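You operate a simulated robot arm through the tools that you are given. There is no shell and no other tool.

You run a simulated robot arm. Do the job below in one go: nothing can be reset, and whatever is moved stays where it is left.

TASK
Sort the four socks on the worktop into the tray by pattern.
Fine: plain ones at the sink end, striped ones at the window end.

Only the result counts: the job must be done as asked and must still hold three seconds after the hand-in. Knocking over, shifting, dropping, spilling or breaking anything else fails it.

THE ROBOT
A 7-joint arm with a two-finger gripper, fixed in place. Base frame: the origin is on the floor under the middle of its stand, x ahead of it, y to its left, z up; the work surface is at about z = 0.9. Units: m, degrees, N and s.
With the tool pointing down near the work surface it reaches from about 0.34 to 0.72 m from the base axis. Its first joint turns from -66.0 to 66.0 degrees. Payload 2.45 kg.
The TCP is the grasp point between the finger pads, 0.026 m short of the fingertips. In the tool frame z runs along the fingers and y along their closing line. The gripper opens to 0.096 m; its body begins 0.069 m behind the TCP.
Orientation is that of the tool frame in the base frame, as a unit quaternion [w, x, y, z]. With the fingers straight down and closing along the base's y, the tool's x points along the base's -x, its y along +y and its z along -z.

THE INTERFACE
- The arm moves only by the tool step_arm. Its argument "plan" is text: rows parted by semicolons, each of 6 numbers parted by spaces: the shift along the tool's x, y, z in m, then the turn, a rotation vector about the tool's x, y, z in degrees. In form: dx dy dz rx ry rz; .... A call has 1 to 20 rows; each row is the pose to reach, as a shift and turn from the pose commanded when the call began, along the tool's axes at that moment. "hand" is the finger opening in m, from 0 to 0.096, set as the call begins (left out, the last holds). A row lasts 0.2 s, in which the tool goes at most 0.05 m and 8.6 degrees; a call with a longer step from one row to the next is refused whole, and so is a gripper value outside its range. Where a pose cannot be reached the arm comes as near as it can. A force on the tool above 40 N (or 10 N above the force at the start of the call, whichever is more), or a blocked arm, ends the call early, and 0.2 s more pass. The fingers move at their own pace (about 0.05 m/s each) and stop on an object; they squeeze with about 26 N. The grip force told is the motor's: it shows also when the fingers shut on nothing. Time passes only in rows, and 0.2 s behind the last, so rows that repeat a pose let the fingers close. It gives the time, the measured TCP pose, the force on the tool (base axes), the opening and the grip force at its end, in the units of the frame above (readings bear some noise), with the torque about the TCP (base axes, N m) and any sound that the robot's microphone picked up.
- Cameras (640 x 400 px; columns grow to the right, rows downward): "scene" is fixed at [0.1856, -0.4042, 1.4118]; the picture's right is [0.55, -0.84, 0.00], its down [-0.55, -0.36, -0.75] and it looks along [0.63, 0.41, -0.66] (base axes); focal length 278 px, centre (320, 200). "wrist" rides on the gripper at [0.082, 0.003, -0.098] in the tool frame; the picture's right is [-0.04, 1.00, 0.00], its down [-0.73, -0.03, -0.68] and it looks along [-0.68, -0.03, 0.73] (tool axes); focal length 256 px, centre (320, 200). There is no depth. A picture from a camera that has moved, and an enlarged one, comes with that camera's place and axes in the base frame and with its lens. The place of the scene camera against the robot may be out by one fixed shift of up to 0.012 m in any direction.
- camera(camera): a new picture of that camera. No time passes.
- inspect(camera, box): a new picture of the part [left, top, right, bottom] of that camera's present view, enlarged. No time passes.
- job_done(): hands the job in; it is judged then, once.

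Nothing tells you positions but the pictures and the camera data. Unless the task says otherwise, let go and move clear before handing in.

The tools are called after "Request:" as a command line: name --argument value ..., lists and objects as JSON in quotes. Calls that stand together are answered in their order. step_arm: Moves the arm, as the interface text tells. Its arguments: {"type":"object","properties":{"plan":{"type":"string"},"hand":{"type":"number"}},"required":["plan"]} The other tools are called the same way: camera (camera) takes a picture; inspect (camera, box) takes an enlarged picture of a part of a camera's view; job_done () hands the job in.

At the start:

```text
t: 0.0
tool_pos: [0.4005, 0.0114, 1.2083]
tcp_rot: [0.0, 0.0, 1.0, 0.0]
wrist_force: [-0.8, 0.0, 0.7]
wrist_torque: [0.01, 0.01, 0.02]
opening: 0.0961
grasp_force: 0.0
```

scene: 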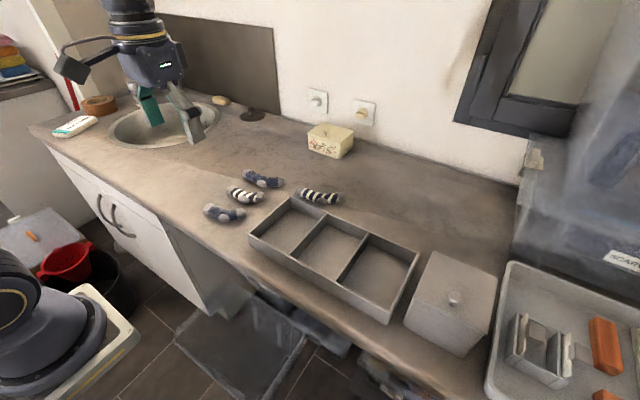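
wrist: 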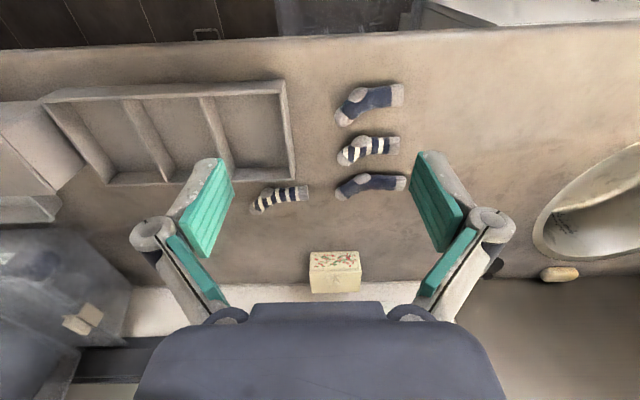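

I see four socks (two look plain navy, two striped) beside a three-compartment tray. The sink is toward +y and the window toward -y. I'll take closer looks before moving.

Request:
inspect --camera "scene" --box '[190, 150, 430, 330]'

Request:
inspect --camera "wrist" --box '[230, 60, 430, 230]'

Request:
inspect --camera "wrist" --box '[0, 50, 320, 250]'

```text
2.22 times, centred on (310, 240) of scene
camera zoom: at [0.1856, -0.4042, 1.4118], right [0.55, -0.84, 0.0], down [-0.55, -0.36, -0.75], along [0.63, 0.41, -0.66], focal length 618 px, centre (342, 111)
```

zoom: 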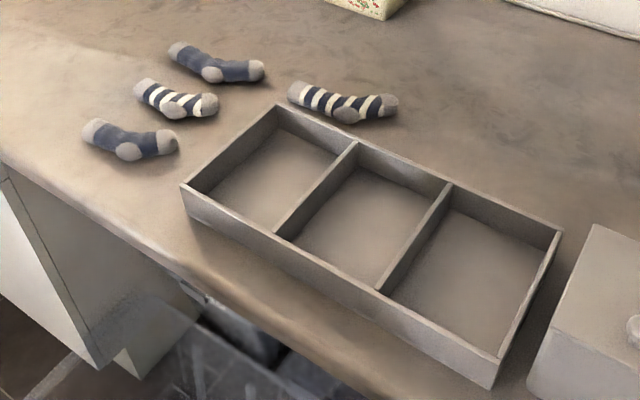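

```text
2.35 times, centred on (330, 145) of wrist
camera zoom: at [0.319, 0.0179, 1.3052], right [0.04, 1.0, 0.0], down [0.73, -0.03, 0.68], along [0.68, -0.03, -0.73], focal length 602 px, centre (296, 329)
```

zoom: 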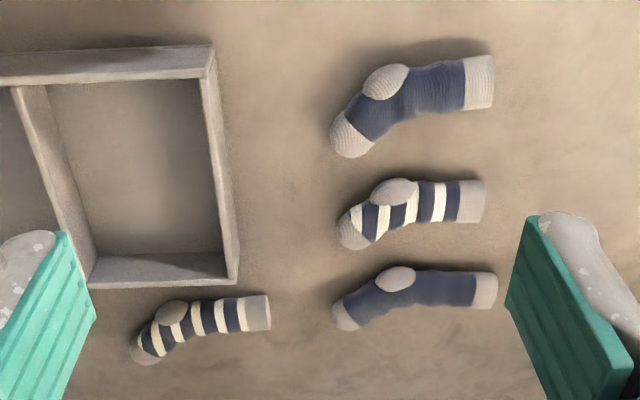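

```text
2.00 times, centred on (160, 150) of wrist
camera zoom: at [0.319, 0.0179, 1.3052], right [0.04, 1.0, 0.0], down [0.73, -0.03, 0.68], along [0.68, -0.03, -0.73], focal length 512 px, centre (640, 300)
```

zoom: 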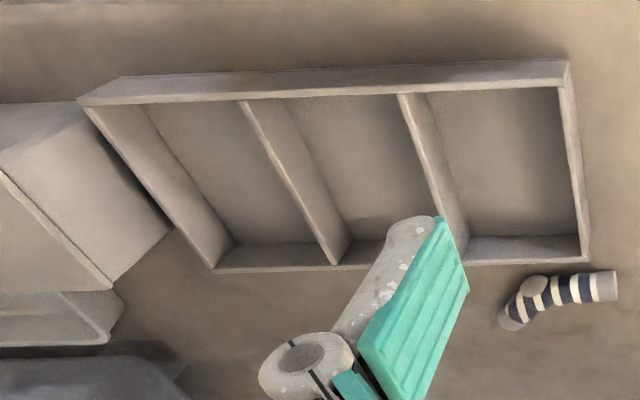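

The plain socks are at roughly (0.48, 0.09) and (0.64, 0.10). The striped ones are at roughly (0.56, 0.09) and (0.67, -0.08). The tray spans about x 0.44–0.60 and y -0.385 to -0.04, with the sink-end compartment near y = -0.095 and the window-end one near y = -0.33. I'll move above the first plain sock and turn the gripper 90° so the fingers close across it.

Request:
step_arm --plan "-0.007 0.007 0.014 0 0 8.18; -0.014 0.015 0.029 0 0 16.36; -0.020 0.022 0.044 0 0 24.54; -0.027 0.029 0.058 0 0 32.72; -0.034 0.036 0.073 0 0 40.9; -0.041 0.044 0.087 0 0 49.08; -0.048 0.051 0.102 0 0 57.26; -0.055 0.058 0.116 0 0 65.44; -0.061 0.065 0.131 0 0 73.62; -0.068 0.073 0.145 0 0 81.8; -0.075 0.080 0.158 0 0 90; -0.075 0.080 0.158 0 0 90" --hand 0.07

```text
t: 2.6
tool_pos: [0.4773, 0.0946, 1.0505]
tcp_rot: [0.001, 0.708, 0.706, 0.0]
wrist_force: [0.3, -0.6, -0.4]
wrist_torque: [0.0, -0.02, 0.01]
opening: 0.07
grasp_force: 0.0
```

Request:
camera --camera "wrist"

Request:
camera --camera "scene"

```text
taken
camera wrist: at [0.4792, 0.1764, 1.1472], right [1.0, -0.04, 0.0], down [-0.03, -0.73, 0.68], along [-0.03, -0.68, -0.73], focal length 256 px, centre (320, 200)
```

wrist: 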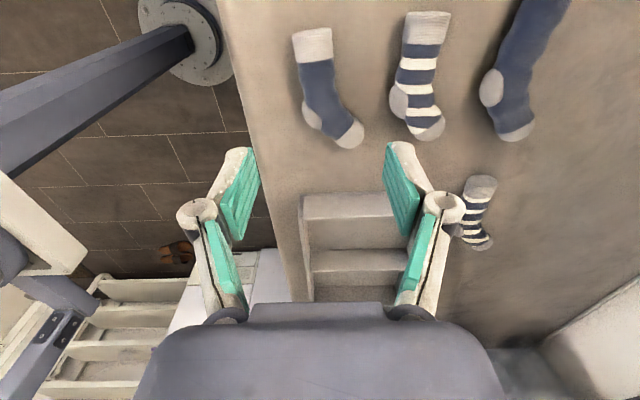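

```text
taken
```

scene: 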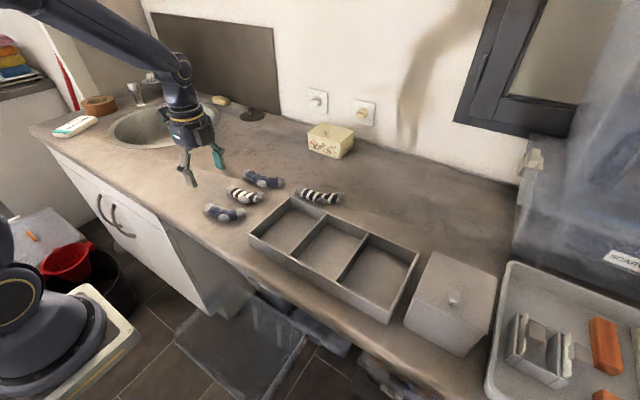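

The view confirms sock A: cuff near (0.470, 0.139), leg middle near (0.477, 0.094), toe near (0.507, 0.031). I'll check the tray and finger details closer up before descending.

Request:
inspect --camera "wrist" --box '[270, 0, 590, 200]'

Request:
inspect --camera "wrist" --box '[270, 150, 510, 300]'

Request:
inspect --camera "scene" --box '[240, 190, 430, 330]'

```text
2.00 times, centred on (430, 100) of wrist
camera zoom: at [0.4792, 0.1764, 1.1472], right [1.0, -0.04, 0.0], down [-0.03, -0.73, 0.68], along [-0.03, -0.68, -0.73], focal length 512 px, centre (100, 400)
```

zoom: 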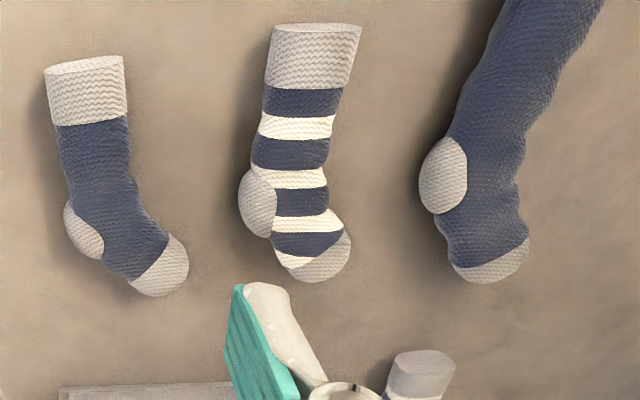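

```text
2.67 times, centred on (390, 225) of wrist
camera zoom: at [0.4792, 0.1764, 1.1472], right [1.0, -0.04, 0.0], down [-0.03, -0.73, 0.68], along [-0.03, -0.68, -0.73], focal length 683 px, centre (133, 133)
```

zoom: 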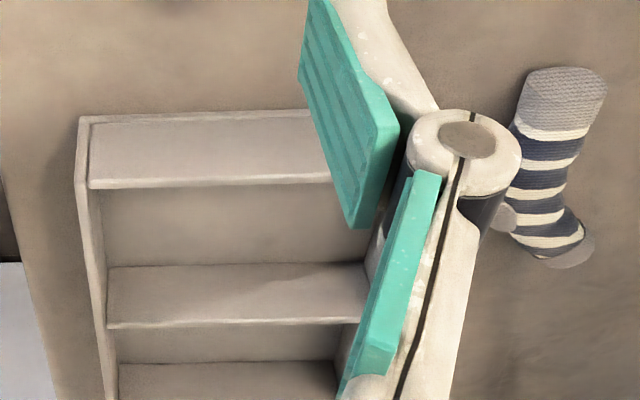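

```text
2.86 times, centred on (335, 260) of scene
camera zoom: at [0.1856, -0.4042, 1.4118], right [0.55, -0.84, 0.0], down [-0.55, -0.36, -0.75], along [0.63, 0.41, -0.66], focal length 794 px, centre (277, 29)
```

zoom: 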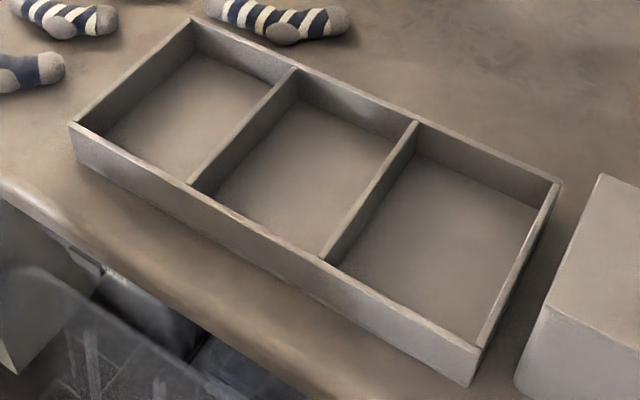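

Sock A's leg is about 0.03 m wide and tilted about 13°. The tray rim is at z ≈ 0.945. I'll line the fingers up across A's leg and lower to just above the worktop.

Request:
step_arm --plan "-0.001 0.001 0.03 0 0 -6.5; -0.002 0.002 0.06 0 0 -13; -0.002 0.002 0.085 0 0 -13; -0.002 0.002 0.1 0 0 -13; -0.002 0.002 0.11 0 0 -13; -0.002 0.002 0.11 0 0 -13" --hand 0.06

Request:
camera --camera "wrist"

Request:
inspect --camera "scene" --box '[160, 130, 320, 240]'

```text
t: 4.0
tool_pos: [0.4783, 0.0906, 0.9402]
tcp_rot: [0.0, 0.622, 0.783, 0.0]
wrist_force: [0.1, -0.3, 0.1]
wrist_torque: [-0.01, 0.04, 0.01]
opening: 0.0599
grasp_force: 0.1
```

```text
taken
camera wrist: at [0.4622, 0.1729, 1.0372], right [0.98, 0.19, 0.0], down [0.14, -0.72, 0.68], along [0.13, -0.67, -0.73], focal length 256 px, centre (320, 200)
```

wrist: 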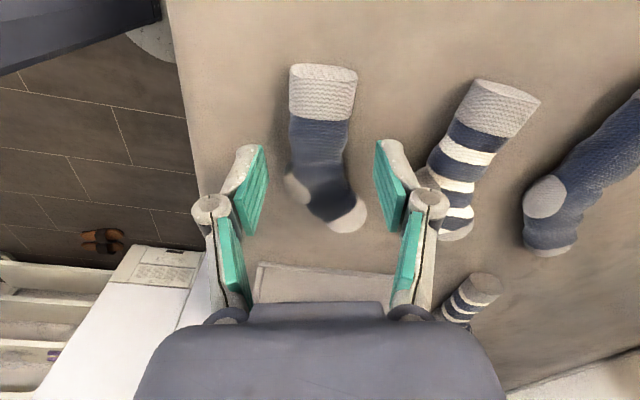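

```text
3.64 times, centred on (240, 185) of scene
camera zoom: at [0.1856, -0.4042, 1.4118], right [0.55, -0.84, 0.0], down [-0.55, -0.36, -0.75], along [0.63, 0.41, -0.66], focal length 1011 px, centre (611, 254)
```

zoom: 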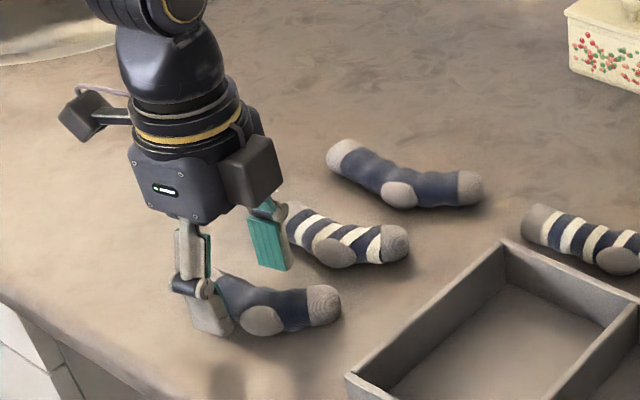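

The fingers straddle A's leg just above the heel. I'll shift a few mm toward the cuff, lower another centimetre and close.

Request:
step_arm --plan "0.005 0 0.005 0 0 0; 0.005 0 0.010 0 0 0; 0.005 0 0.010 0 0 0" --hand 0.06

Request:
step_arm --plan "0 0 0 0 0 0; 0 0 0 0 0 0; 0 0 0 0 0 0; 0 0 0 0 0 0; 0 0 0 0 0 0" --hand 0.0

Request:
camera --camera "wrist"

```text
t: 4.8
tool_pos: [0.4782, 0.0966, 0.9301]
tcp_rot: [0.0, 0.623, 0.782, 0.0]
wrist_force: [-0.1, -0.3, -0.3]
wrist_torque: [0.0, 0.02, 0.01]
opening: 0.0602
grasp_force: 0.1
```

```text
t: 6.0
tool_pos: [0.4775, 0.0962, 0.9308]
tcp_rot: [0.0, 0.623, 0.783, 0.0]
wrist_force: [0.0, -1.1, 0.6]
wrist_torque: [0.01, -0.03, 0.02]
opening: 0.0286
grasp_force: 26.4
```

```text
taken
camera wrist: at [0.4613, 0.1779, 1.0274], right [0.98, 0.18, 0.0], down [0.14, -0.72, 0.68], along [0.13, -0.67, -0.73], focal length 256 px, centre (320, 200)
```

wrist: 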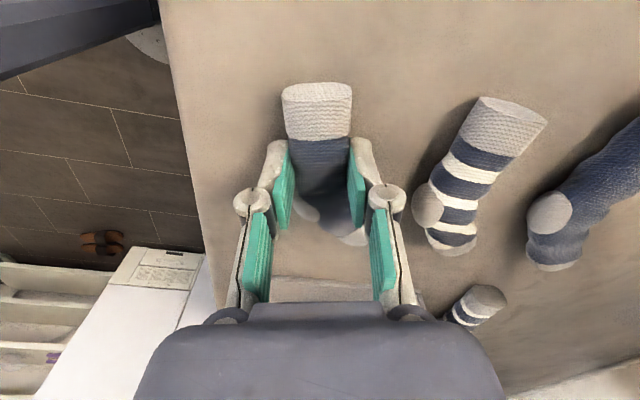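

Sock A is gripped with an opening of 0.0286 m. I'll lift it straight up, then check the hold.

Request:
step_arm --plan "0 0 -0.02 0 0 0; 0 0 -0.05 0 0 0; 0 0 -0.085 0 0 0; 0 0 -0.12 0 0 0; 0 0 -0.12 0 0 0" --hand 0.0

Request:
camera --camera "wrist"

```text
t: 7.2
tool_pos: [0.4778, 0.0963, 1.0502]
tcp_rot: [0.0, 0.624, 0.782, -0.001]
wrist_force: [0.3, 0.1, -0.6]
wrist_torque: [-0.01, 0.01, 0.03]
opening: 0.0287
grasp_force: 26.1
```

```text
taken
camera wrist: at [0.462, 0.1776, 1.1475], right [0.98, 0.18, 0.0], down [0.14, -0.72, 0.68], along [0.13, -0.67, -0.73], focal length 256 px, centre (320, 200)
```

wrist: 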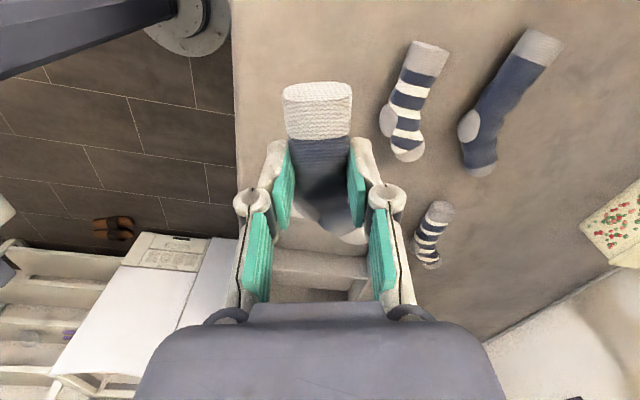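

The sock is held firmly. Next I'll carry it over the sink-end compartment while turning so it lies along the compartment.

Request:
step_arm --plan "-0.0228 -0.0015 0 0 0 -7.9; -0.0457 -0.0030 0 0 0 -15.8; -0.0685 -0.0046 0 0 0 -23.7; -0.0914 -0.0061 0 0 0 -31.6; -0.1142 -0.0076 0 0 0 -39.4; -0.1371 -0.0091 0 0 0 -47.3; -0.1599 -0.0107 0 0 0 -55.2; -0.1828 -0.0122 0 0 0 -63.1; -0.2056 -0.0137 0 0 0 -71; -0.2056 -0.0137 0 0 0 -71" --hand 0.0

Request:
camera --camera "wrist"

Request:
inspect --camera "scene" --box '[180, 110, 430, 330]'

```text
t: 9.4
tool_pos: [0.5096, -0.1078, 1.0495]
tcp_rot: [0.0, 0.053, 0.999, -0.001]
wrist_force: [-0.7, 0.6, 0.3]
wrist_torque: [0.01, 0.02, -0.01]
opening: 0.0284
grasp_force: 25.9
```

```text
taken
camera wrist: at [0.4282, -0.094, 1.1468], right [0.14, 0.99, 0.0], down [0.73, -0.11, 0.68], along [0.67, -0.1, -0.73], focal length 256 px, centre (320, 200)
```

wrist: 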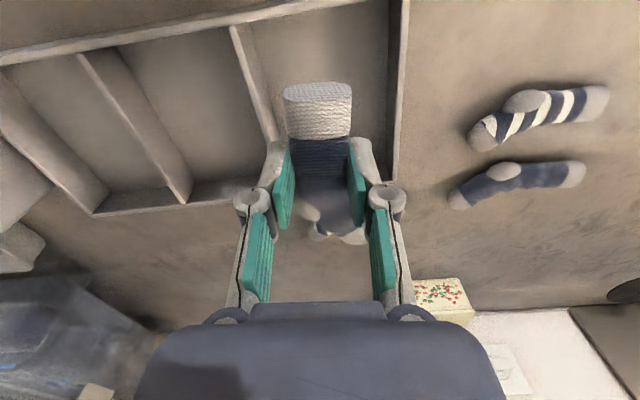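

```text
1.82 times, centred on (305, 220) of scene
camera zoom: at [0.1856, -0.4042, 1.4118], right [0.55, -0.84, 0.0], down [-0.55, -0.36, -0.75], along [0.63, 0.41, -0.66], focal length 505 px, centre (347, 164)
```

zoom: 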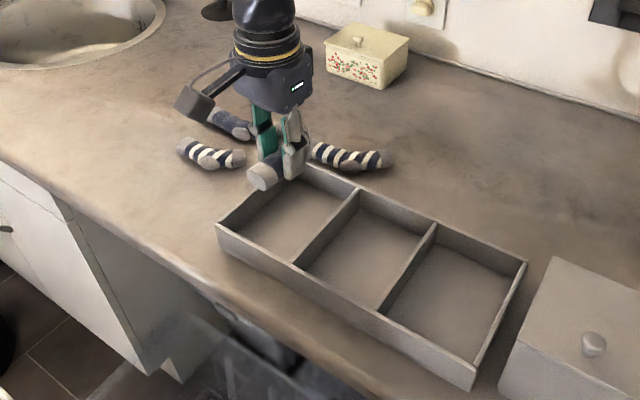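

The sock is over the sink-end compartment, whose interior I estimate at y -0.152 to -0.047. I'll lower it in with the fingers still closed.

Request:
step_arm --plan "0 -0.002 0.03 0 0 0; 0 -0.002 0.06 0 0 0; 0 -0.002 0.08 0 0 0; 0 -0.002 0.095 0 0 0; 0 -0.002 0.101 0 0 0; 0 -0.002 0.101 0 0 0" --hand 0.0

Request:
camera --camera "wrist"

Request:
inspect --camera "scene" --box '[200, 130, 360, 270]'

```text
t: 10.8
tool_pos: [0.5096, -0.1093, 0.9491]
tcp_rot: [-0.001, 0.053, 0.999, 0.0]
wrist_force: [1.0, -0.3, -0.7]
wrist_torque: [-0.01, 0.01, 0.01]
opening: 0.0285
grasp_force: 26.4
```

```text
taken
camera wrist: at [0.4284, -0.0962, 1.0457], right [0.15, 0.99, 0.0], down [0.73, -0.11, 0.68], along [0.67, -0.1, -0.73], focal length 256 px, centre (320, 200)
```

wrist: 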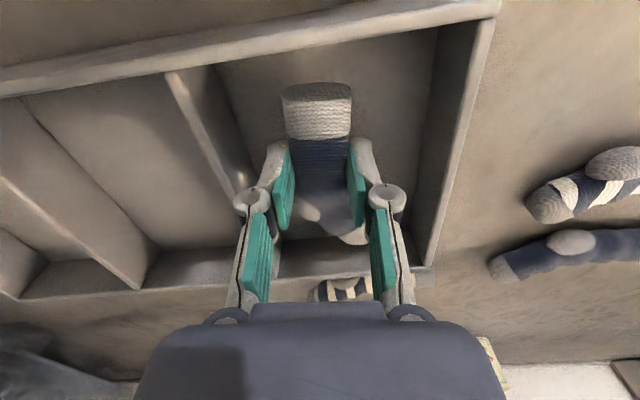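

```text
2.86 times, centred on (280, 200) of scene
camera zoom: at [0.1856, -0.4042, 1.4118], right [0.55, -0.84, 0.0], down [-0.55, -0.36, -0.75], along [0.63, 0.41, -0.66], focal length 794 px, centre (434, 200)
```

zoom: 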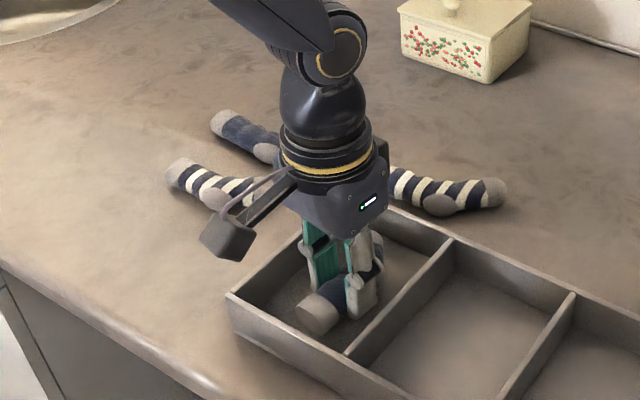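

The sock is inside the compartment and clear of the walls. I'll lower a few more mm, then open just enough to let go.

Request:
step_arm --plan "0 0 0.004 0 0 0; 0 0 0.008 0 0 0; 0 0 0.008 0 0 0" --hand 0.0

Request:
step_arm --plan "0 0 0 0 0 0; 0 0 0 0 0 0; 0 0 0 0 0 0" --hand 0.045

Request:
camera --camera "wrist"

```text
t: 11.6
tool_pos: [0.5089, -0.1094, 0.9413]
tcp_rot: [0.001, 0.054, 0.999, 0.001]
wrist_force: [-0.2, 0.3, -0.3]
wrist_torque: [0.0, 0.0, 0.01]
opening: 0.0286
grasp_force: 26.1
```

```text
t: 12.4
tool_pos: [0.5097, -0.1092, 0.9418]
tcp_rot: [0.0, 0.054, 0.999, 0.0]
wrist_force: [-0.2, 0.2, -0.2]
wrist_torque: [-0.02, -0.02, 0.0]
opening: 0.0451
grasp_force: 0.0
```

```text
taken
camera wrist: at [0.4281, -0.0965, 1.0381], right [0.15, 0.99, 0.0], down [0.73, -0.11, 0.68], along [0.67, -0.1, -0.73], focal length 256 px, centre (320, 200)
```

wrist: 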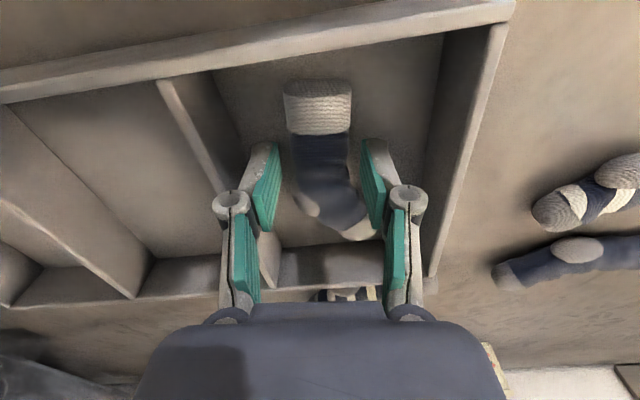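

Sock A is lying in the sink-end compartment. I'll rise straight out and move above the other plain sock, C, near (0.641, 0.115), turning back to 90°.

Request:
step_arm --plan "0 0 -0.03 0 0 0; 0 0 -0.07 0 0 0; 0 0 -0.10 0 0 0; -0.0107 0.0236 -0.10 0 0 8.4; -0.0214 0.0471 -0.10 0 0 16.8; -0.0322 0.0707 -0.10 0 0 25.2; -0.0429 0.0943 -0.10 0 0 33.6; -0.0536 0.1179 -0.10 0 0 42; -0.0643 0.1414 -0.10 0 0 50.4; -0.0750 0.1650 -0.10 0 0 58.8; -0.0858 0.1886 -0.10 0 0 67.2; -0.0965 0.2121 -0.10 0 0 75.6; -0.1072 0.2357 -0.10 0 0 84; -0.1072 0.2357 -0.10 0 0 84"

Request:
camera --camera "wrist"

Request:
inspect --camera "scene" --box '[190, 120, 430, 330]'

```text
t: 15.4
tool_pos: [0.6412, 0.1144, 1.0425]
tcp_rot: [-0.001, 0.708, 0.706, -0.001]
wrist_force: [-0.6, 0.9, 0.5]
wrist_torque: [-0.01, 0.0, 0.03]
opening: 0.0448
grasp_force: 0.0
```

```text
taken
camera wrist: at [0.6438, 0.1968, 1.1379], right [1.0, -0.04, 0.0], down [-0.03, -0.73, 0.68], along [-0.03, -0.68, -0.73], focal length 256 px, centre (320, 200)
```

wrist: 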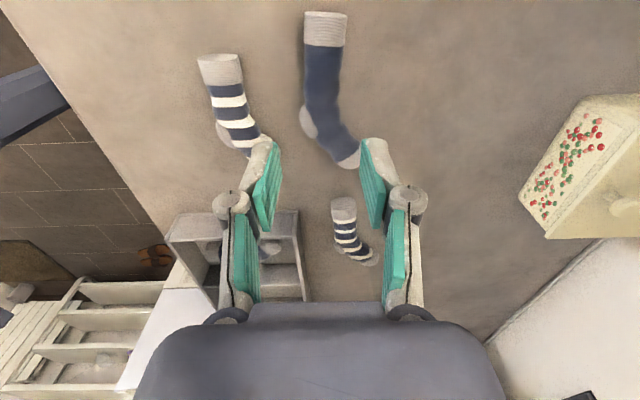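

```text
1.90 times, centred on (310, 225) of scene
camera zoom: at [0.1857, -0.4041, 1.4118], right [0.55, -0.84, 0.0], down [-0.55, -0.36, -0.75], along [0.63, 0.41, -0.66], focal length 529 px, centre (339, 152)
```

zoom: 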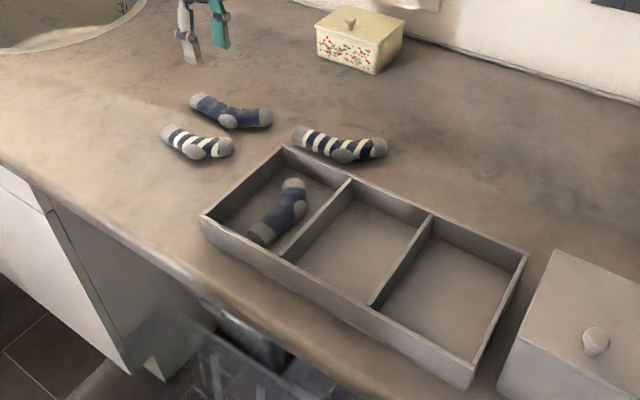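

Sock A is settled in the sink-end compartment. Sock C's leg is directly below at about x = 0.6415, y = 0.113, tilted about 4°. I'll descend over it with the fingers at 0.06.

Request:
step_arm --plan "-0.001 0.001 0.03 0 0 2; -0.002 0.001 0.06 0 0 4; -0.002 0.001 0.085 0 0 4; -0.002 0.001 0.1 0 0 4; -0.002 0.001 0.106 0 0 4; -0.002 0.001 0.111 0 0 4; -0.002 0.001 0.111 0 0 4" --hand 0.06

Request:
camera --camera "wrist"

```text
t: 17.0
tool_pos: [0.6419, 0.1109, 0.9303]
tcp_rot: [0.0, 0.732, 0.682, 0.0]
wrist_force: [0.1, -0.6, -0.3]
wrist_torque: [0.0, -0.03, 0.02]
opening: 0.0601
grasp_force: 0.1
```

```text
taken
camera wrist: at [0.6502, 0.1942, 1.0271], right [0.99, -0.11, 0.0], down [-0.08, -0.73, 0.68], along [-0.07, -0.67, -0.73], focal length 256 px, centre (320, 200)
```

wrist: 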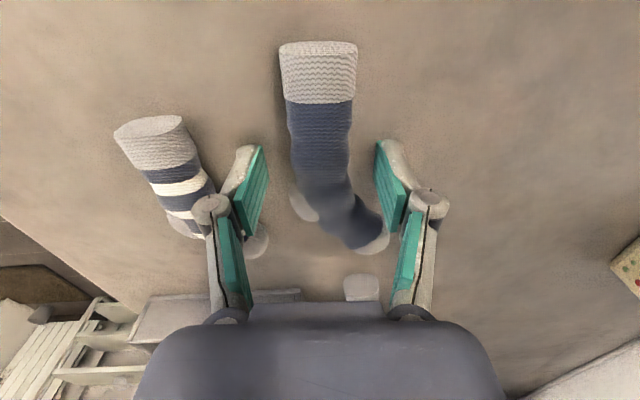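

The fingers straddle C's leg cleanly. Closing and lifting next.

Request:
step_arm --plan "0 0 0 0 0 0; 0 0 0 0 0 0; 0 0 0 0 0 0; 0 0 0 0 0 0; 0 0 0 0 0 0" --hand 0.0

Request:
step_arm --plan "0 0 -0.02 0 0 0; 0 0 -0.05 0 0 0; 0 0 -0.085 0 0 0; 0 0 -0.12 0 0 0; 0 0 -0.12 0 0 0" --hand 0.0

Request:
camera --camera "wrist"

```text
t: 18.2
tool_pos: [0.641, 0.1108, 0.9312]
tcp_rot: [0.0, 0.731, 0.682, 0.0]
wrist_force: [0.6, 0.2, 0.1]
wrist_torque: [-0.02, 0.05, 0.0]
opening: 0.0288
grasp_force: 25.7
```

```text
t: 19.4
tool_pos: [0.6434, 0.1122, 1.0521]
tcp_rot: [0.0, 0.731, 0.682, -0.001]
wrist_force: [-0.5, -0.5, -0.3]
wrist_torque: [-0.03, -0.01, 0.01]
opening: 0.0289
grasp_force: 25.9
```

```text
taken
camera wrist: at [0.6513, 0.1944, 1.1474], right [0.99, -0.11, 0.0], down [-0.08, -0.73, 0.68], along [-0.07, -0.68, -0.73], focal length 256 px, centre (320, 200)
```

wrist: 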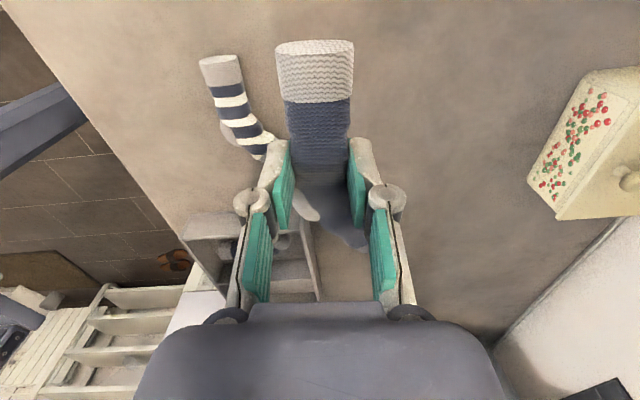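

C is held, but it is about 0.14 m long, larger than A. Sock A should sit closer to the divider so C can lie beside it. I'll set C back exactly where it was, nudge A to the divider, then return for C.

Request:
step_arm --plan "0 0 0.03 0 0 0; 0 0 0.06 0 0 0; 0 0 0.09 0 0 0; 0 0 0.11 0 0 0; 0 0 0.1195 0 0 0; 0 0 0.1195 0 0 0" --hand 0.0

Request:
step_arm --plan "0 0 0 0 0 0; 0 0 0 0 0 0; 0 0 0 0 0 0; 0 0 0 0 0 0" --hand 0.06

Request:
step_arm --plan "0 0 -0.03 0 0 0; 0 0 -0.07 0 0 0; 0 0 -0.12 0 0 0; 0 0 -0.16 0 0 0; 0 0 -0.2 0 0 0; 0 0 -0.2 0 0 0"

Request:
camera --camera "wrist"

```text
t: 20.8
tool_pos: [0.6425, 0.1117, 0.9301]
tcp_rot: [0.0, 0.731, 0.682, 0.0]
wrist_force: [-1.2, 0.7, 0.9]
wrist_torque: [-0.01, -0.02, 0.01]
opening: 0.0287
grasp_force: 25.5
```

```text
t: 21.8
tool_pos: [0.6424, 0.1104, 0.9302]
tcp_rot: [0.0, 0.731, 0.682, 0.0]
wrist_force: [0.5, 0.4, 0.5]
wrist_torque: [0.0, 0.0, 0.0]
opening: 0.0602
grasp_force: 0.0
```

```text
t: 23.2
tool_pos: [0.6423, 0.1118, 1.1303]
tcp_rot: [0.001, 0.732, 0.681, 0.0]
wrist_force: [0.5, -0.2, -0.6]
wrist_torque: [0.02, 0.01, 0.01]
opening: 0.0598
grasp_force: 0.2
```

```text
taken
camera wrist: at [0.651, 0.1947, 1.228], right [0.99, -0.11, 0.0], down [-0.08, -0.73, 0.68], along [-0.08, -0.68, -0.73], focal length 256 px, centre (320, 200)
```

wrist: 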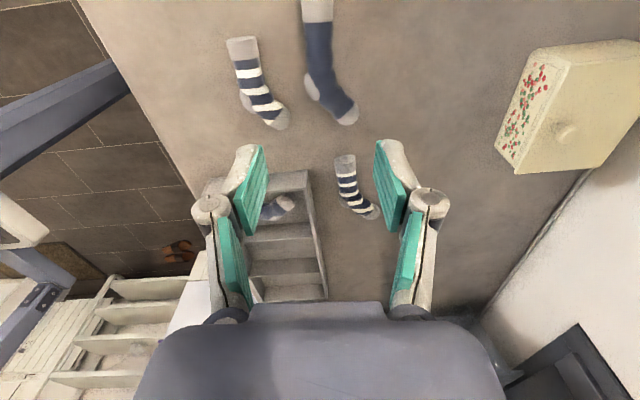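

C is back on the worktop. Now I'll move over the tray to measure the sink-end compartment and sock A exactly.

Request:
step_arm --plan "-0.0189 -0.0134 0.0027 0 0 -8.545; -0.0379 -0.0269 0.0055 0 0 -17.09; -0.0568 -0.0403 0.0082 0 0 -25.64; -0.0758 -0.0538 0.0109 0 0 -34.18; -0.0947 -0.0672 0.0136 0 0 -42.73; -0.1137 -0.0807 0.0164 0 0 -51.27; -0.1326 -0.0941 0.0191 0 0 -59.8; -0.1516 -0.1076 0.0218 0 0 -68.36; -0.1705 -0.1210 0.0245 0 0 -76.9; -0.1895 -0.1345 0.0273 0 0 -85.45; -0.2084 -0.1479 0.03 0 0 -94; -0.2084 -0.1479 0.03 0 0 -94" --hand 0.06

Request:
camera --camera "wrist"

Request:
inspect --camera "wrist" --box '[200, 0, 440, 150]'

Request:
inspect --camera "scene" --box '[240, 180, 370, 270]'

```text
t: 25.8
tool_pos: [0.4791, -0.086, 1.101]
tcp_rot: [0.001, 0.0, 1.0, 0.0]
wrist_force: [0.4, -0.3, 0.0]
wrist_torque: [0.03, 0.02, 0.02]
opening: 0.0599
grasp_force: 0.1
```

```text
taken
camera wrist: at [0.3977, -0.0812, 1.1982], right [0.04, 1.0, 0.0], down [0.73, -0.03, 0.68], along [0.68, -0.03, -0.73], focal length 256 px, centre (320, 200)
```

wrist: 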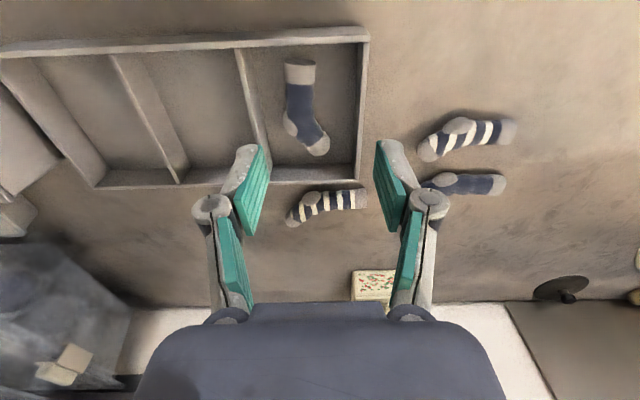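

```text
2.67 times, centred on (320, 75) of wrist
camera zoom: at [0.3977, -0.0812, 1.1982], right [0.04, 1.0, 0.0], down [0.73, -0.03, 0.68], along [0.68, -0.03, -0.73], focal length 683 px, centre (320, 533)
```

zoom: 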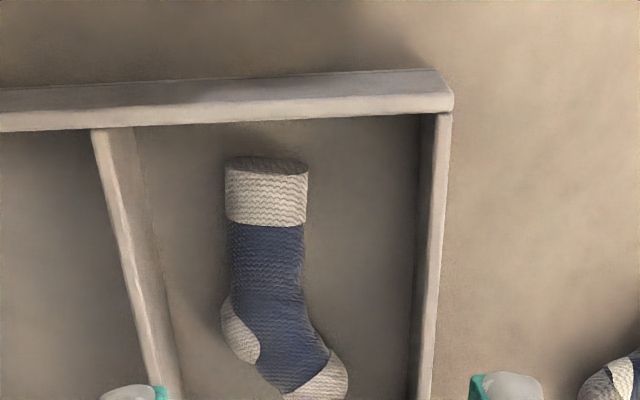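

```text
4.44 times, centred on (305, 225) of scene
camera zoom: at [0.1856, -0.4042, 1.4118], right [0.55, -0.84, 0.0], down [-0.55, -0.36, -0.75], along [0.63, 0.41, -0.66], focal length 1235 px, centre (387, 89)
```

zoom: 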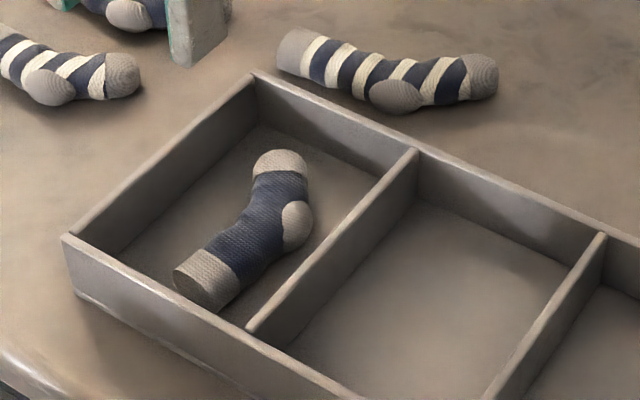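

I see sock A parallel to x with about 2 cm of slack toward the divider. I'll check the far wall and D in detail before nudging.

Request:
inspect --camera "wrist" --box '[230, 130, 390, 230]'

Request:
inspect --camera "wrist" --box '[0, 20, 260, 200]'

```text
4.00 times, centred on (310, 180) of wrist
camera zoom: at [0.3977, -0.0812, 1.1982], right [0.04, 1.0, 0.0], down [0.73, -0.03, 0.68], along [0.68, -0.03, -0.73], focal length 1024 px, centre (360, 280)
```

zoom: 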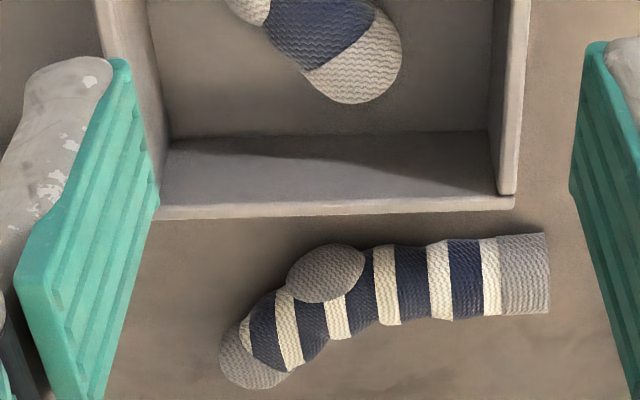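

```text
2.22 times, centred on (130, 110) of wrist
camera zoom: at [0.3977, -0.0812, 1.1982], right [0.04, 1.0, 0.0], down [0.73, -0.03, 0.68], along [0.68, -0.03, -0.73], focal length 569 px, centre (742, 400)
```

zoom: 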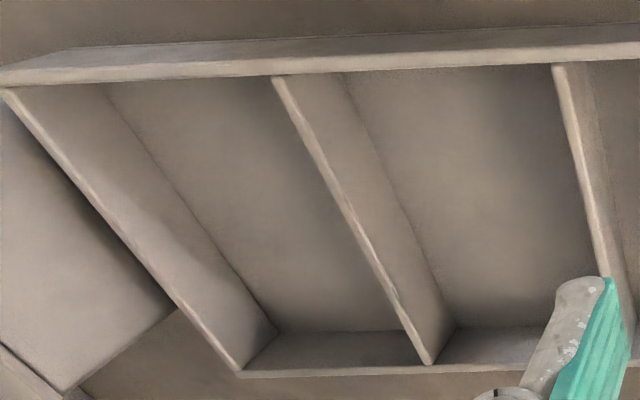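

The compartment interior is about x 0.450–0.600 and y -0.153 to -0.047. I'll lower closed fingers into the free strip beside A and push it about 1.5 cm toward the divider, stopping short of the divider.

Request:
step_arm --plan "-0.02 0.007 0 0 0 0; -0.0403 0.013 0.01 0 0 0; -0.0403 0.013 0.04 0 0 0; -0.0403 0.013 0.08 0 0 0; -0.0403 0.013 0.115 0 0 0; -0.0403 0.013 0.135 0 0 0; -0.0403 0.013 0.15 0 0 0; -0.0403 0.013 0.161 0 0 0; -0.0403 0.013 0.161 0 0 0" --hand 0.0

Request:
camera --camera "wrist"

```text
t: 27.8
tool_pos: [0.5196, -0.0736, 0.9401]
tcp_rot: [-0.001, 0.0, 1.0, 0.0]
wrist_force: [-0.3, -0.7, -0.2]
wrist_torque: [0.0, 0.02, -0.01]
opening: 0.0002
grasp_force: 26.0
```

```text
taken
camera wrist: at [0.438, -0.0683, 1.0359], right [0.04, 1.0, 0.0], down [0.73, -0.03, 0.68], along [0.68, -0.03, -0.73], focal length 256 px, centre (320, 200)
```

wrist: 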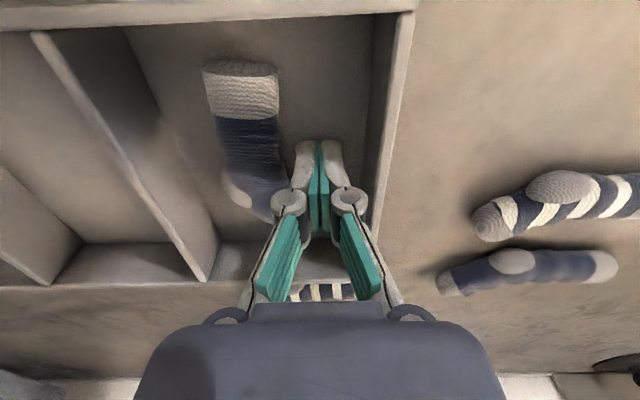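

The closed fingers sit in the free strip, clear of the wall and the sock. Now pushing gently toward the divider.

Request:
step_arm --plan "0 -0.004 0 0 0 0; 0 -0.008 0 0 0 0; 0 -0.012 0 0 0 0; 0 -0.016 0 0 0 0; 0 -0.02 0 0 0 0; 0 -0.022 0 0 0 0; 0 -0.022 0 0 0 0" --hand 0.0

Request:
camera --camera "wrist"

```text
t: 29.4
tool_pos: [0.5205, -0.0938, 0.9396]
tcp_rot: [0.001, 0.001, 1.0, 0.0]
wrist_force: [-0.7, 0.7, 0.1]
wrist_torque: [0.03, -0.01, 0.02]
opening: 0.0
grasp_force: 26.2
```

```text
taken
camera wrist: at [0.4381, -0.0902, 1.0366], right [0.04, 1.0, 0.0], down [0.73, -0.03, 0.68], along [0.68, -0.03, -0.73], focal length 256 px, centre (320, 200)
```

wrist: 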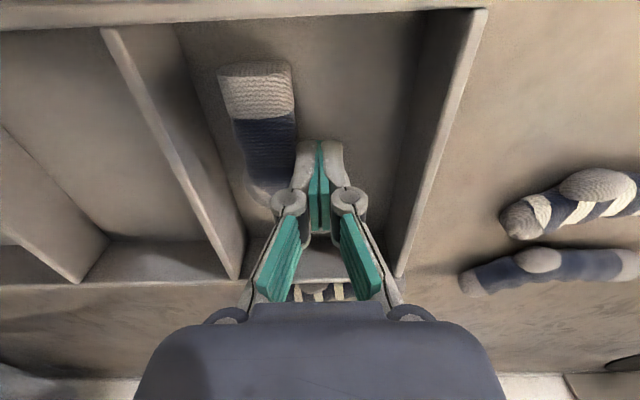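

A moved with the push. A few more mm, then back off and up to check.

Request:
step_arm --plan "0 -0.002 0 0 0 0; 0 -0.004 0 0 0 0; 0 -0.004 0 0 0 0; 0 0.008 0 0 0 0; 0 0.016 0 0 0 0; 0 0.016 -0.03 0 0 0; 0 0.016 -0.07 0 0 0; 0 0.016 -0.11 0 0 0; 0.02 0.016 -0.15 0 0 0; 0.04 0.016 -0.16 0 0 0; 0.04 0.016 -0.16 0 0 0" --hand 0.0

Request:
camera --camera "wrist"

Request:
inspect --camera "wrist" --box '[200, 10, 400, 190]'

Request:
inspect --camera "scene" --box '[240, 180, 370, 270]'

```text
t: 31.8
tool_pos: [0.4801, -0.0786, 1.1007]
tcp_rot: [0.0, 0.001, 1.0, 0.001]
wrist_force: [0.1, 0.2, -0.2]
wrist_torque: [-0.01, -0.03, -0.05]
opening: 0.0
grasp_force: 25.8
```

```text
taken
camera wrist: at [0.398, -0.0741, 1.1974], right [0.04, 1.0, 0.0], down [0.73, -0.03, 0.68], along [0.68, -0.03, -0.73], focal length 256 px, centre (320, 200)
```

wrist: 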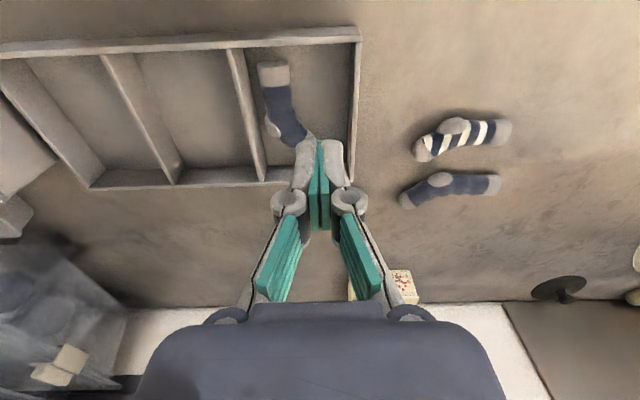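

```text
2.22 times, centred on (300, 100) of wrist
camera zoom: at [0.398, -0.0741, 1.1974], right [0.04, 1.0, 0.0], down [0.73, -0.03, 0.68], along [0.68, -0.03, -0.73], focal length 569 px, centre (364, 422)
```

zoom: 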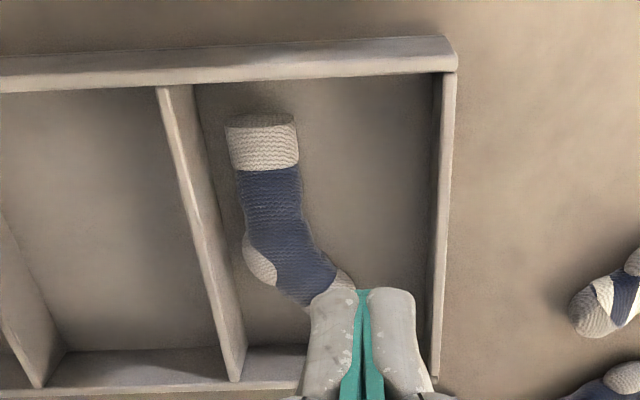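

```text
4.44 times, centred on (305, 225) of scene
camera zoom: at [0.1856, -0.4042, 1.4118], right [0.55, -0.84, 0.0], down [-0.55, -0.36, -0.75], along [0.63, 0.41, -0.66], focal length 1235 px, centre (387, 89)
```

zoom: 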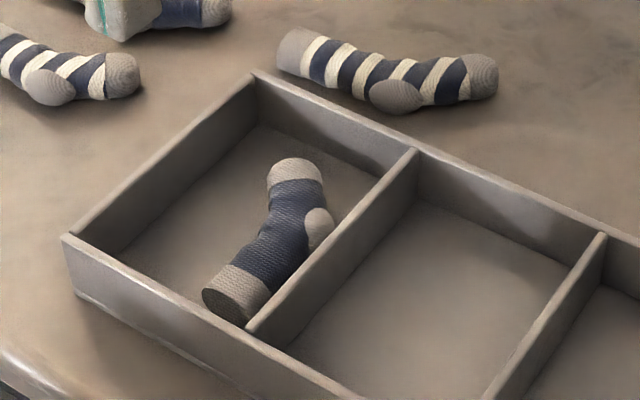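

A now lies close to the divider with a free strip beside it. I'll return to above sock C, turning to about 94° and opening to 0.06.

Request:
step_arm --plan "-0.0147 0.0172 0.0055 0 0 8.545; -0.0295 0.0345 0.0109 0 0 17.09; -0.0442 0.0517 0.0164 0 0 25.64; -0.0589 0.0689 0.0218 0 0 34.18; -0.0736 0.0861 0.0273 0 0 42.73; -0.0884 0.1034 0.0327 0 0 51.27; -0.1031 0.1206 0.0382 0 0 59.8; -0.1178 0.1378 0.0436 0 0 68.36; -0.1325 0.1550 0.0491 0 0 76.9; -0.1473 0.1723 0.0545 0 0 85.45; -0.162 0.1895 0.06 0 0 94; -0.162 0.1895 0.06 0 0 94" --hand 0.06

Request:
camera --camera "wrist"

```text
t: 34.4
tool_pos: [0.6423, 0.1098, 1.0405]
tcp_rot: [0.0, 0.732, 0.682, 0.0]
wrist_force: [-0.2, -0.2, -0.6]
wrist_torque: [-0.04, -0.02, 0.02]
opening: 0.0601
grasp_force: 0.0
```

```text
taken
camera wrist: at [0.6509, 0.1933, 1.1362], right [0.99, -0.11, 0.0], down [-0.08, -0.73, 0.68], along [-0.08, -0.67, -0.73], focal length 256 px, centre (320, 200)
```

wrist: 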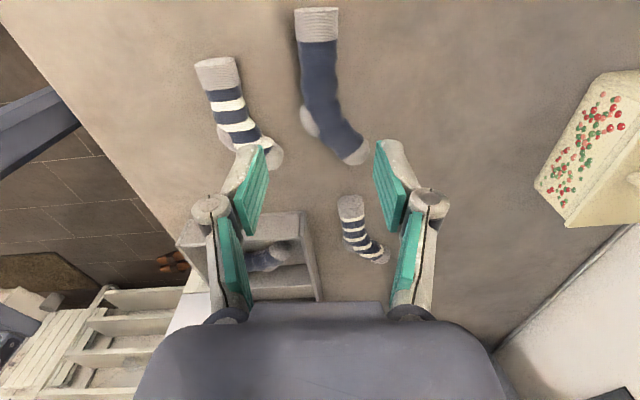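

I'll take a close look at C to get its exact outline relative to the gripper.

Request:
inspect --camera "wrist" --box '[200, 0, 440, 180]'

```text
2.22 times, centred on (320, 90) of wrist
camera zoom: at [0.6509, 0.1933, 1.1362], right [0.99, -0.11, 0.0], down [-0.08, -0.73, 0.68], along [-0.08, -0.67, -0.73], focal length 569 px, centre (320, 444)
```

zoom: 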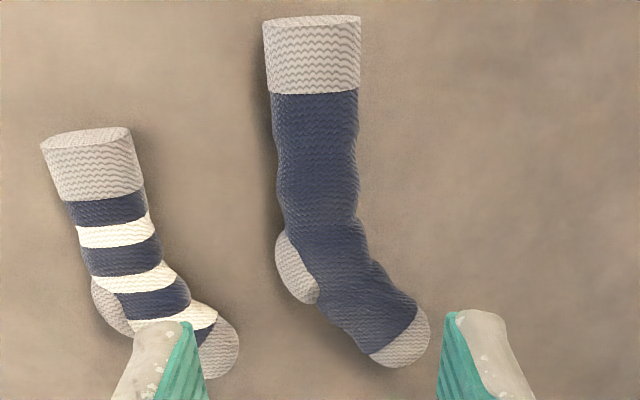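

C's outline is clear. It is gripped best where the gripper already is. I'll descend and grip it again.

Request:
step_arm --plan "0 -0.001 0.03 0 0 0; 0 -0.001 0.06 0 0 0; 0 -0.001 0.085 0 0 0; 0 -0.001 0.098 0 0 0; 0 -0.001 0.1075 0 0 0; 0 -0.001 0.1075 0 0 0" --hand 0.06

Request:
step_arm --plan "0 0 0 0 0 0; 0 0 0 0 0 0; 0 0 0 0 0 0; 0 0 0 0 0 0; 0 0 0 0 0 0" --hand 0.0

Request:
step_arm --plan "0 0 -0.02 0 0 0; 0 0 -0.05 0 0 0; 0 0 -0.09 0 0 0; 0 0 -0.13 0 0 0; 0 0 -0.13 0 0 0" --hand 0.0

Request:
camera --camera "wrist"

```text
t: 35.8
tool_pos: [0.641, 0.1118, 0.9331]
tcp_rot: [0.0, 0.731, 0.682, 0.001]
wrist_force: [-0.2, 0.1, 0.2]
wrist_torque: [-0.02, 0.0, -0.03]
opening: 0.0601
grasp_force: 0.2
```

```text
t: 37.0
tool_pos: [0.6412, 0.1101, 0.9329]
tcp_rot: [0.0, 0.731, 0.682, 0.0]
wrist_force: [0.7, -1.0, -0.3]
wrist_torque: [0.02, 0.0, -0.02]
opening: 0.0285
grasp_force: 25.7
```

```text
t: 38.2
tool_pos: [0.6399, 0.1092, 1.0634]
tcp_rot: [0.0, 0.731, 0.682, 0.0]
wrist_force: [0.3, -0.1, 0.8]
wrist_torque: [0.06, -0.02, 0.02]
opening: 0.0286
grasp_force: 26.1
```

```text
taken
camera wrist: at [0.6489, 0.1929, 1.1593], right [0.99, -0.11, 0.0], down [-0.08, -0.73, 0.68], along [-0.08, -0.67, -0.73], focal length 256 px, centre (320, 200)
```

wrist: 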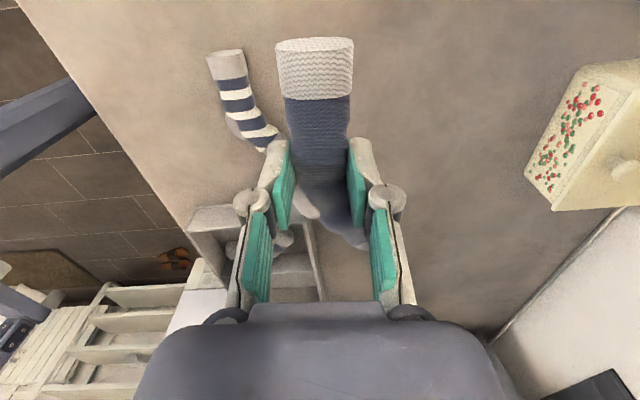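

C is held again. I'll carry it over the sink-end compartment at φ ≈ 8°, beside A.

Request:
step_arm --plan "-0.0189 -0.0102 0 0 0 -7.82; -0.0379 -0.0204 0 0 0 -15.64; -0.0568 -0.0307 0 0 0 -23.45; -0.0757 -0.0409 0 0 0 -31.27; -0.0946 -0.0511 0 0 0 -39.09; -0.1136 -0.0613 0 0 0 -46.91; -0.1325 -0.0715 0 0 0 -54.73; -0.1514 -0.0817 0 0 0 -62.55; -0.1703 -0.0920 0 0 0 -70.36; -0.1893 -0.1022 0 0 0 -78.18; -0.2082 -0.1124 0 0 0 -86; -0.2082 -0.1124 0 0 0 -86" --hand 0.0

Request:
camera --camera "wrist"

Request:
inspect --camera "scene" --box '[200, 110, 400, 280]'

```text
t: 40.8
tool_pos: [0.5143, -0.0902, 1.0631]
tcp_rot: [0.0, 0.069, 0.998, 0.0]
wrist_force: [0.3, -0.7, -0.1]
wrist_torque: [-0.01, 0.0, -0.01]
opening: 0.0284
grasp_force: 25.8
```

```text
taken
camera wrist: at [0.4335, -0.0739, 1.1594], right [0.18, 0.98, 0.0], down [0.72, -0.13, 0.68], along [0.67, -0.12, -0.73], focal length 256 px, centre (320, 200)
```

wrist: 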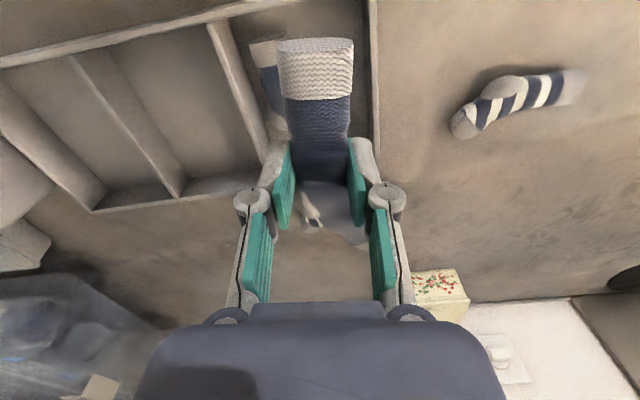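

```text
2.35 times, centred on (300, 195) of scene
camera zoom: at [0.1856, -0.4042, 1.4118], right [0.55, -0.84, 0.0], down [-0.55, -0.36, -0.75], along [0.63, 0.41, -0.66], focal length 654 px, centre (367, 212)
```

zoom: 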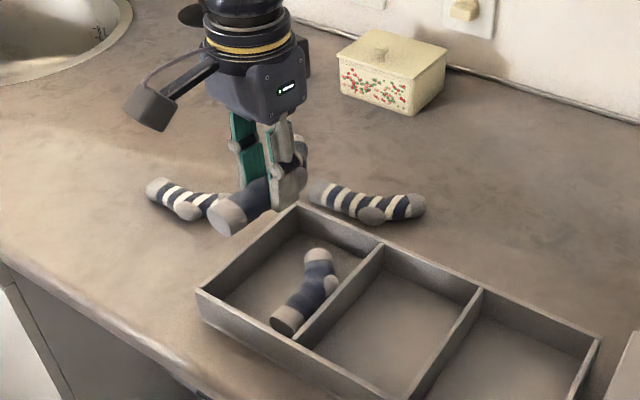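

C is aligned above the strip beside A. I'll lower to just above the rim and check the clearances at both ends.

Request:
step_arm --plan "0 0 0.03 0 0 0; 0 0 0.06 0 0 0; 0 0 0.078 0 0 0; 0 0 0.078 0 0 0" --hand 0.0

Request:
camera --camera "wrist"

Request:
inspect --camera "wrist" --box '[230, 20, 430, 260]'

Request:
inspect --camera "scene" --box '[230, 150, 350, 260]'

```text
t: 41.8
tool_pos: [0.5141, -0.088, 0.9849]
tcp_rot: [0.0, 0.071, 0.997, 0.0]
wrist_force: [0.5, 0.4, -0.9]
wrist_torque: [0.04, -0.01, -0.01]
opening: 0.0285
grasp_force: 26.0
```

```text
taken
camera wrist: at [0.4339, -0.0728, 1.0812], right [0.18, 0.98, 0.0], down [0.72, -0.13, 0.68], along [0.67, -0.12, -0.73], focal length 256 px, centre (320, 200)
```

wrist: 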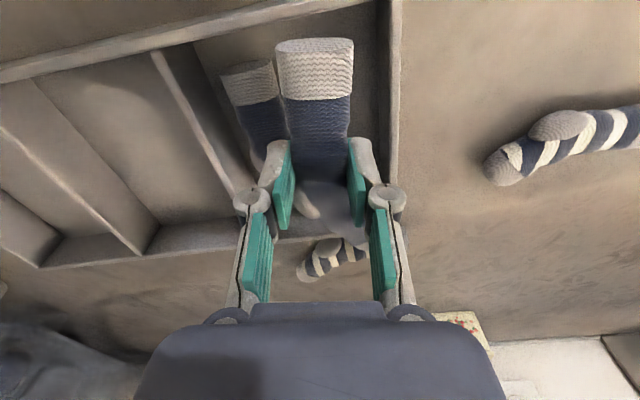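

```text
1.67 times, centred on (330, 140) of wrist
camera zoom: at [0.4339, -0.0728, 1.0812], right [0.18, 0.98, 0.0], down [0.72, -0.13, 0.68], along [0.67, -0.12, -0.73], focal length 427 px, centre (303, 300)
```

zoom: 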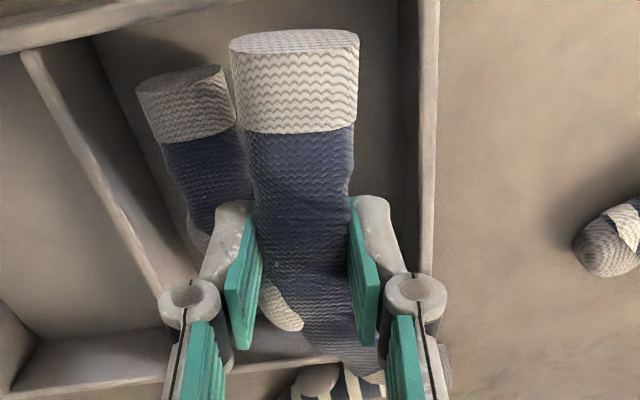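

```text
3.64 times, centred on (290, 205) of scene
camera zoom: at [0.1856, -0.4042, 1.4118], right [0.55, -0.84, 0.0], down [-0.55, -0.36, -0.75], along [0.63, 0.41, -0.66], focal length 1011 px, centre (429, 182)
```

zoom: 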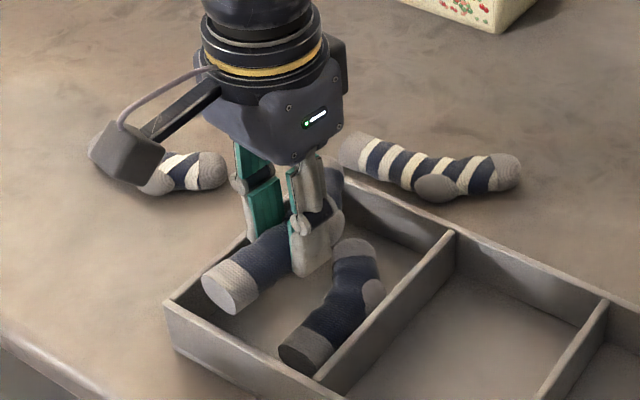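

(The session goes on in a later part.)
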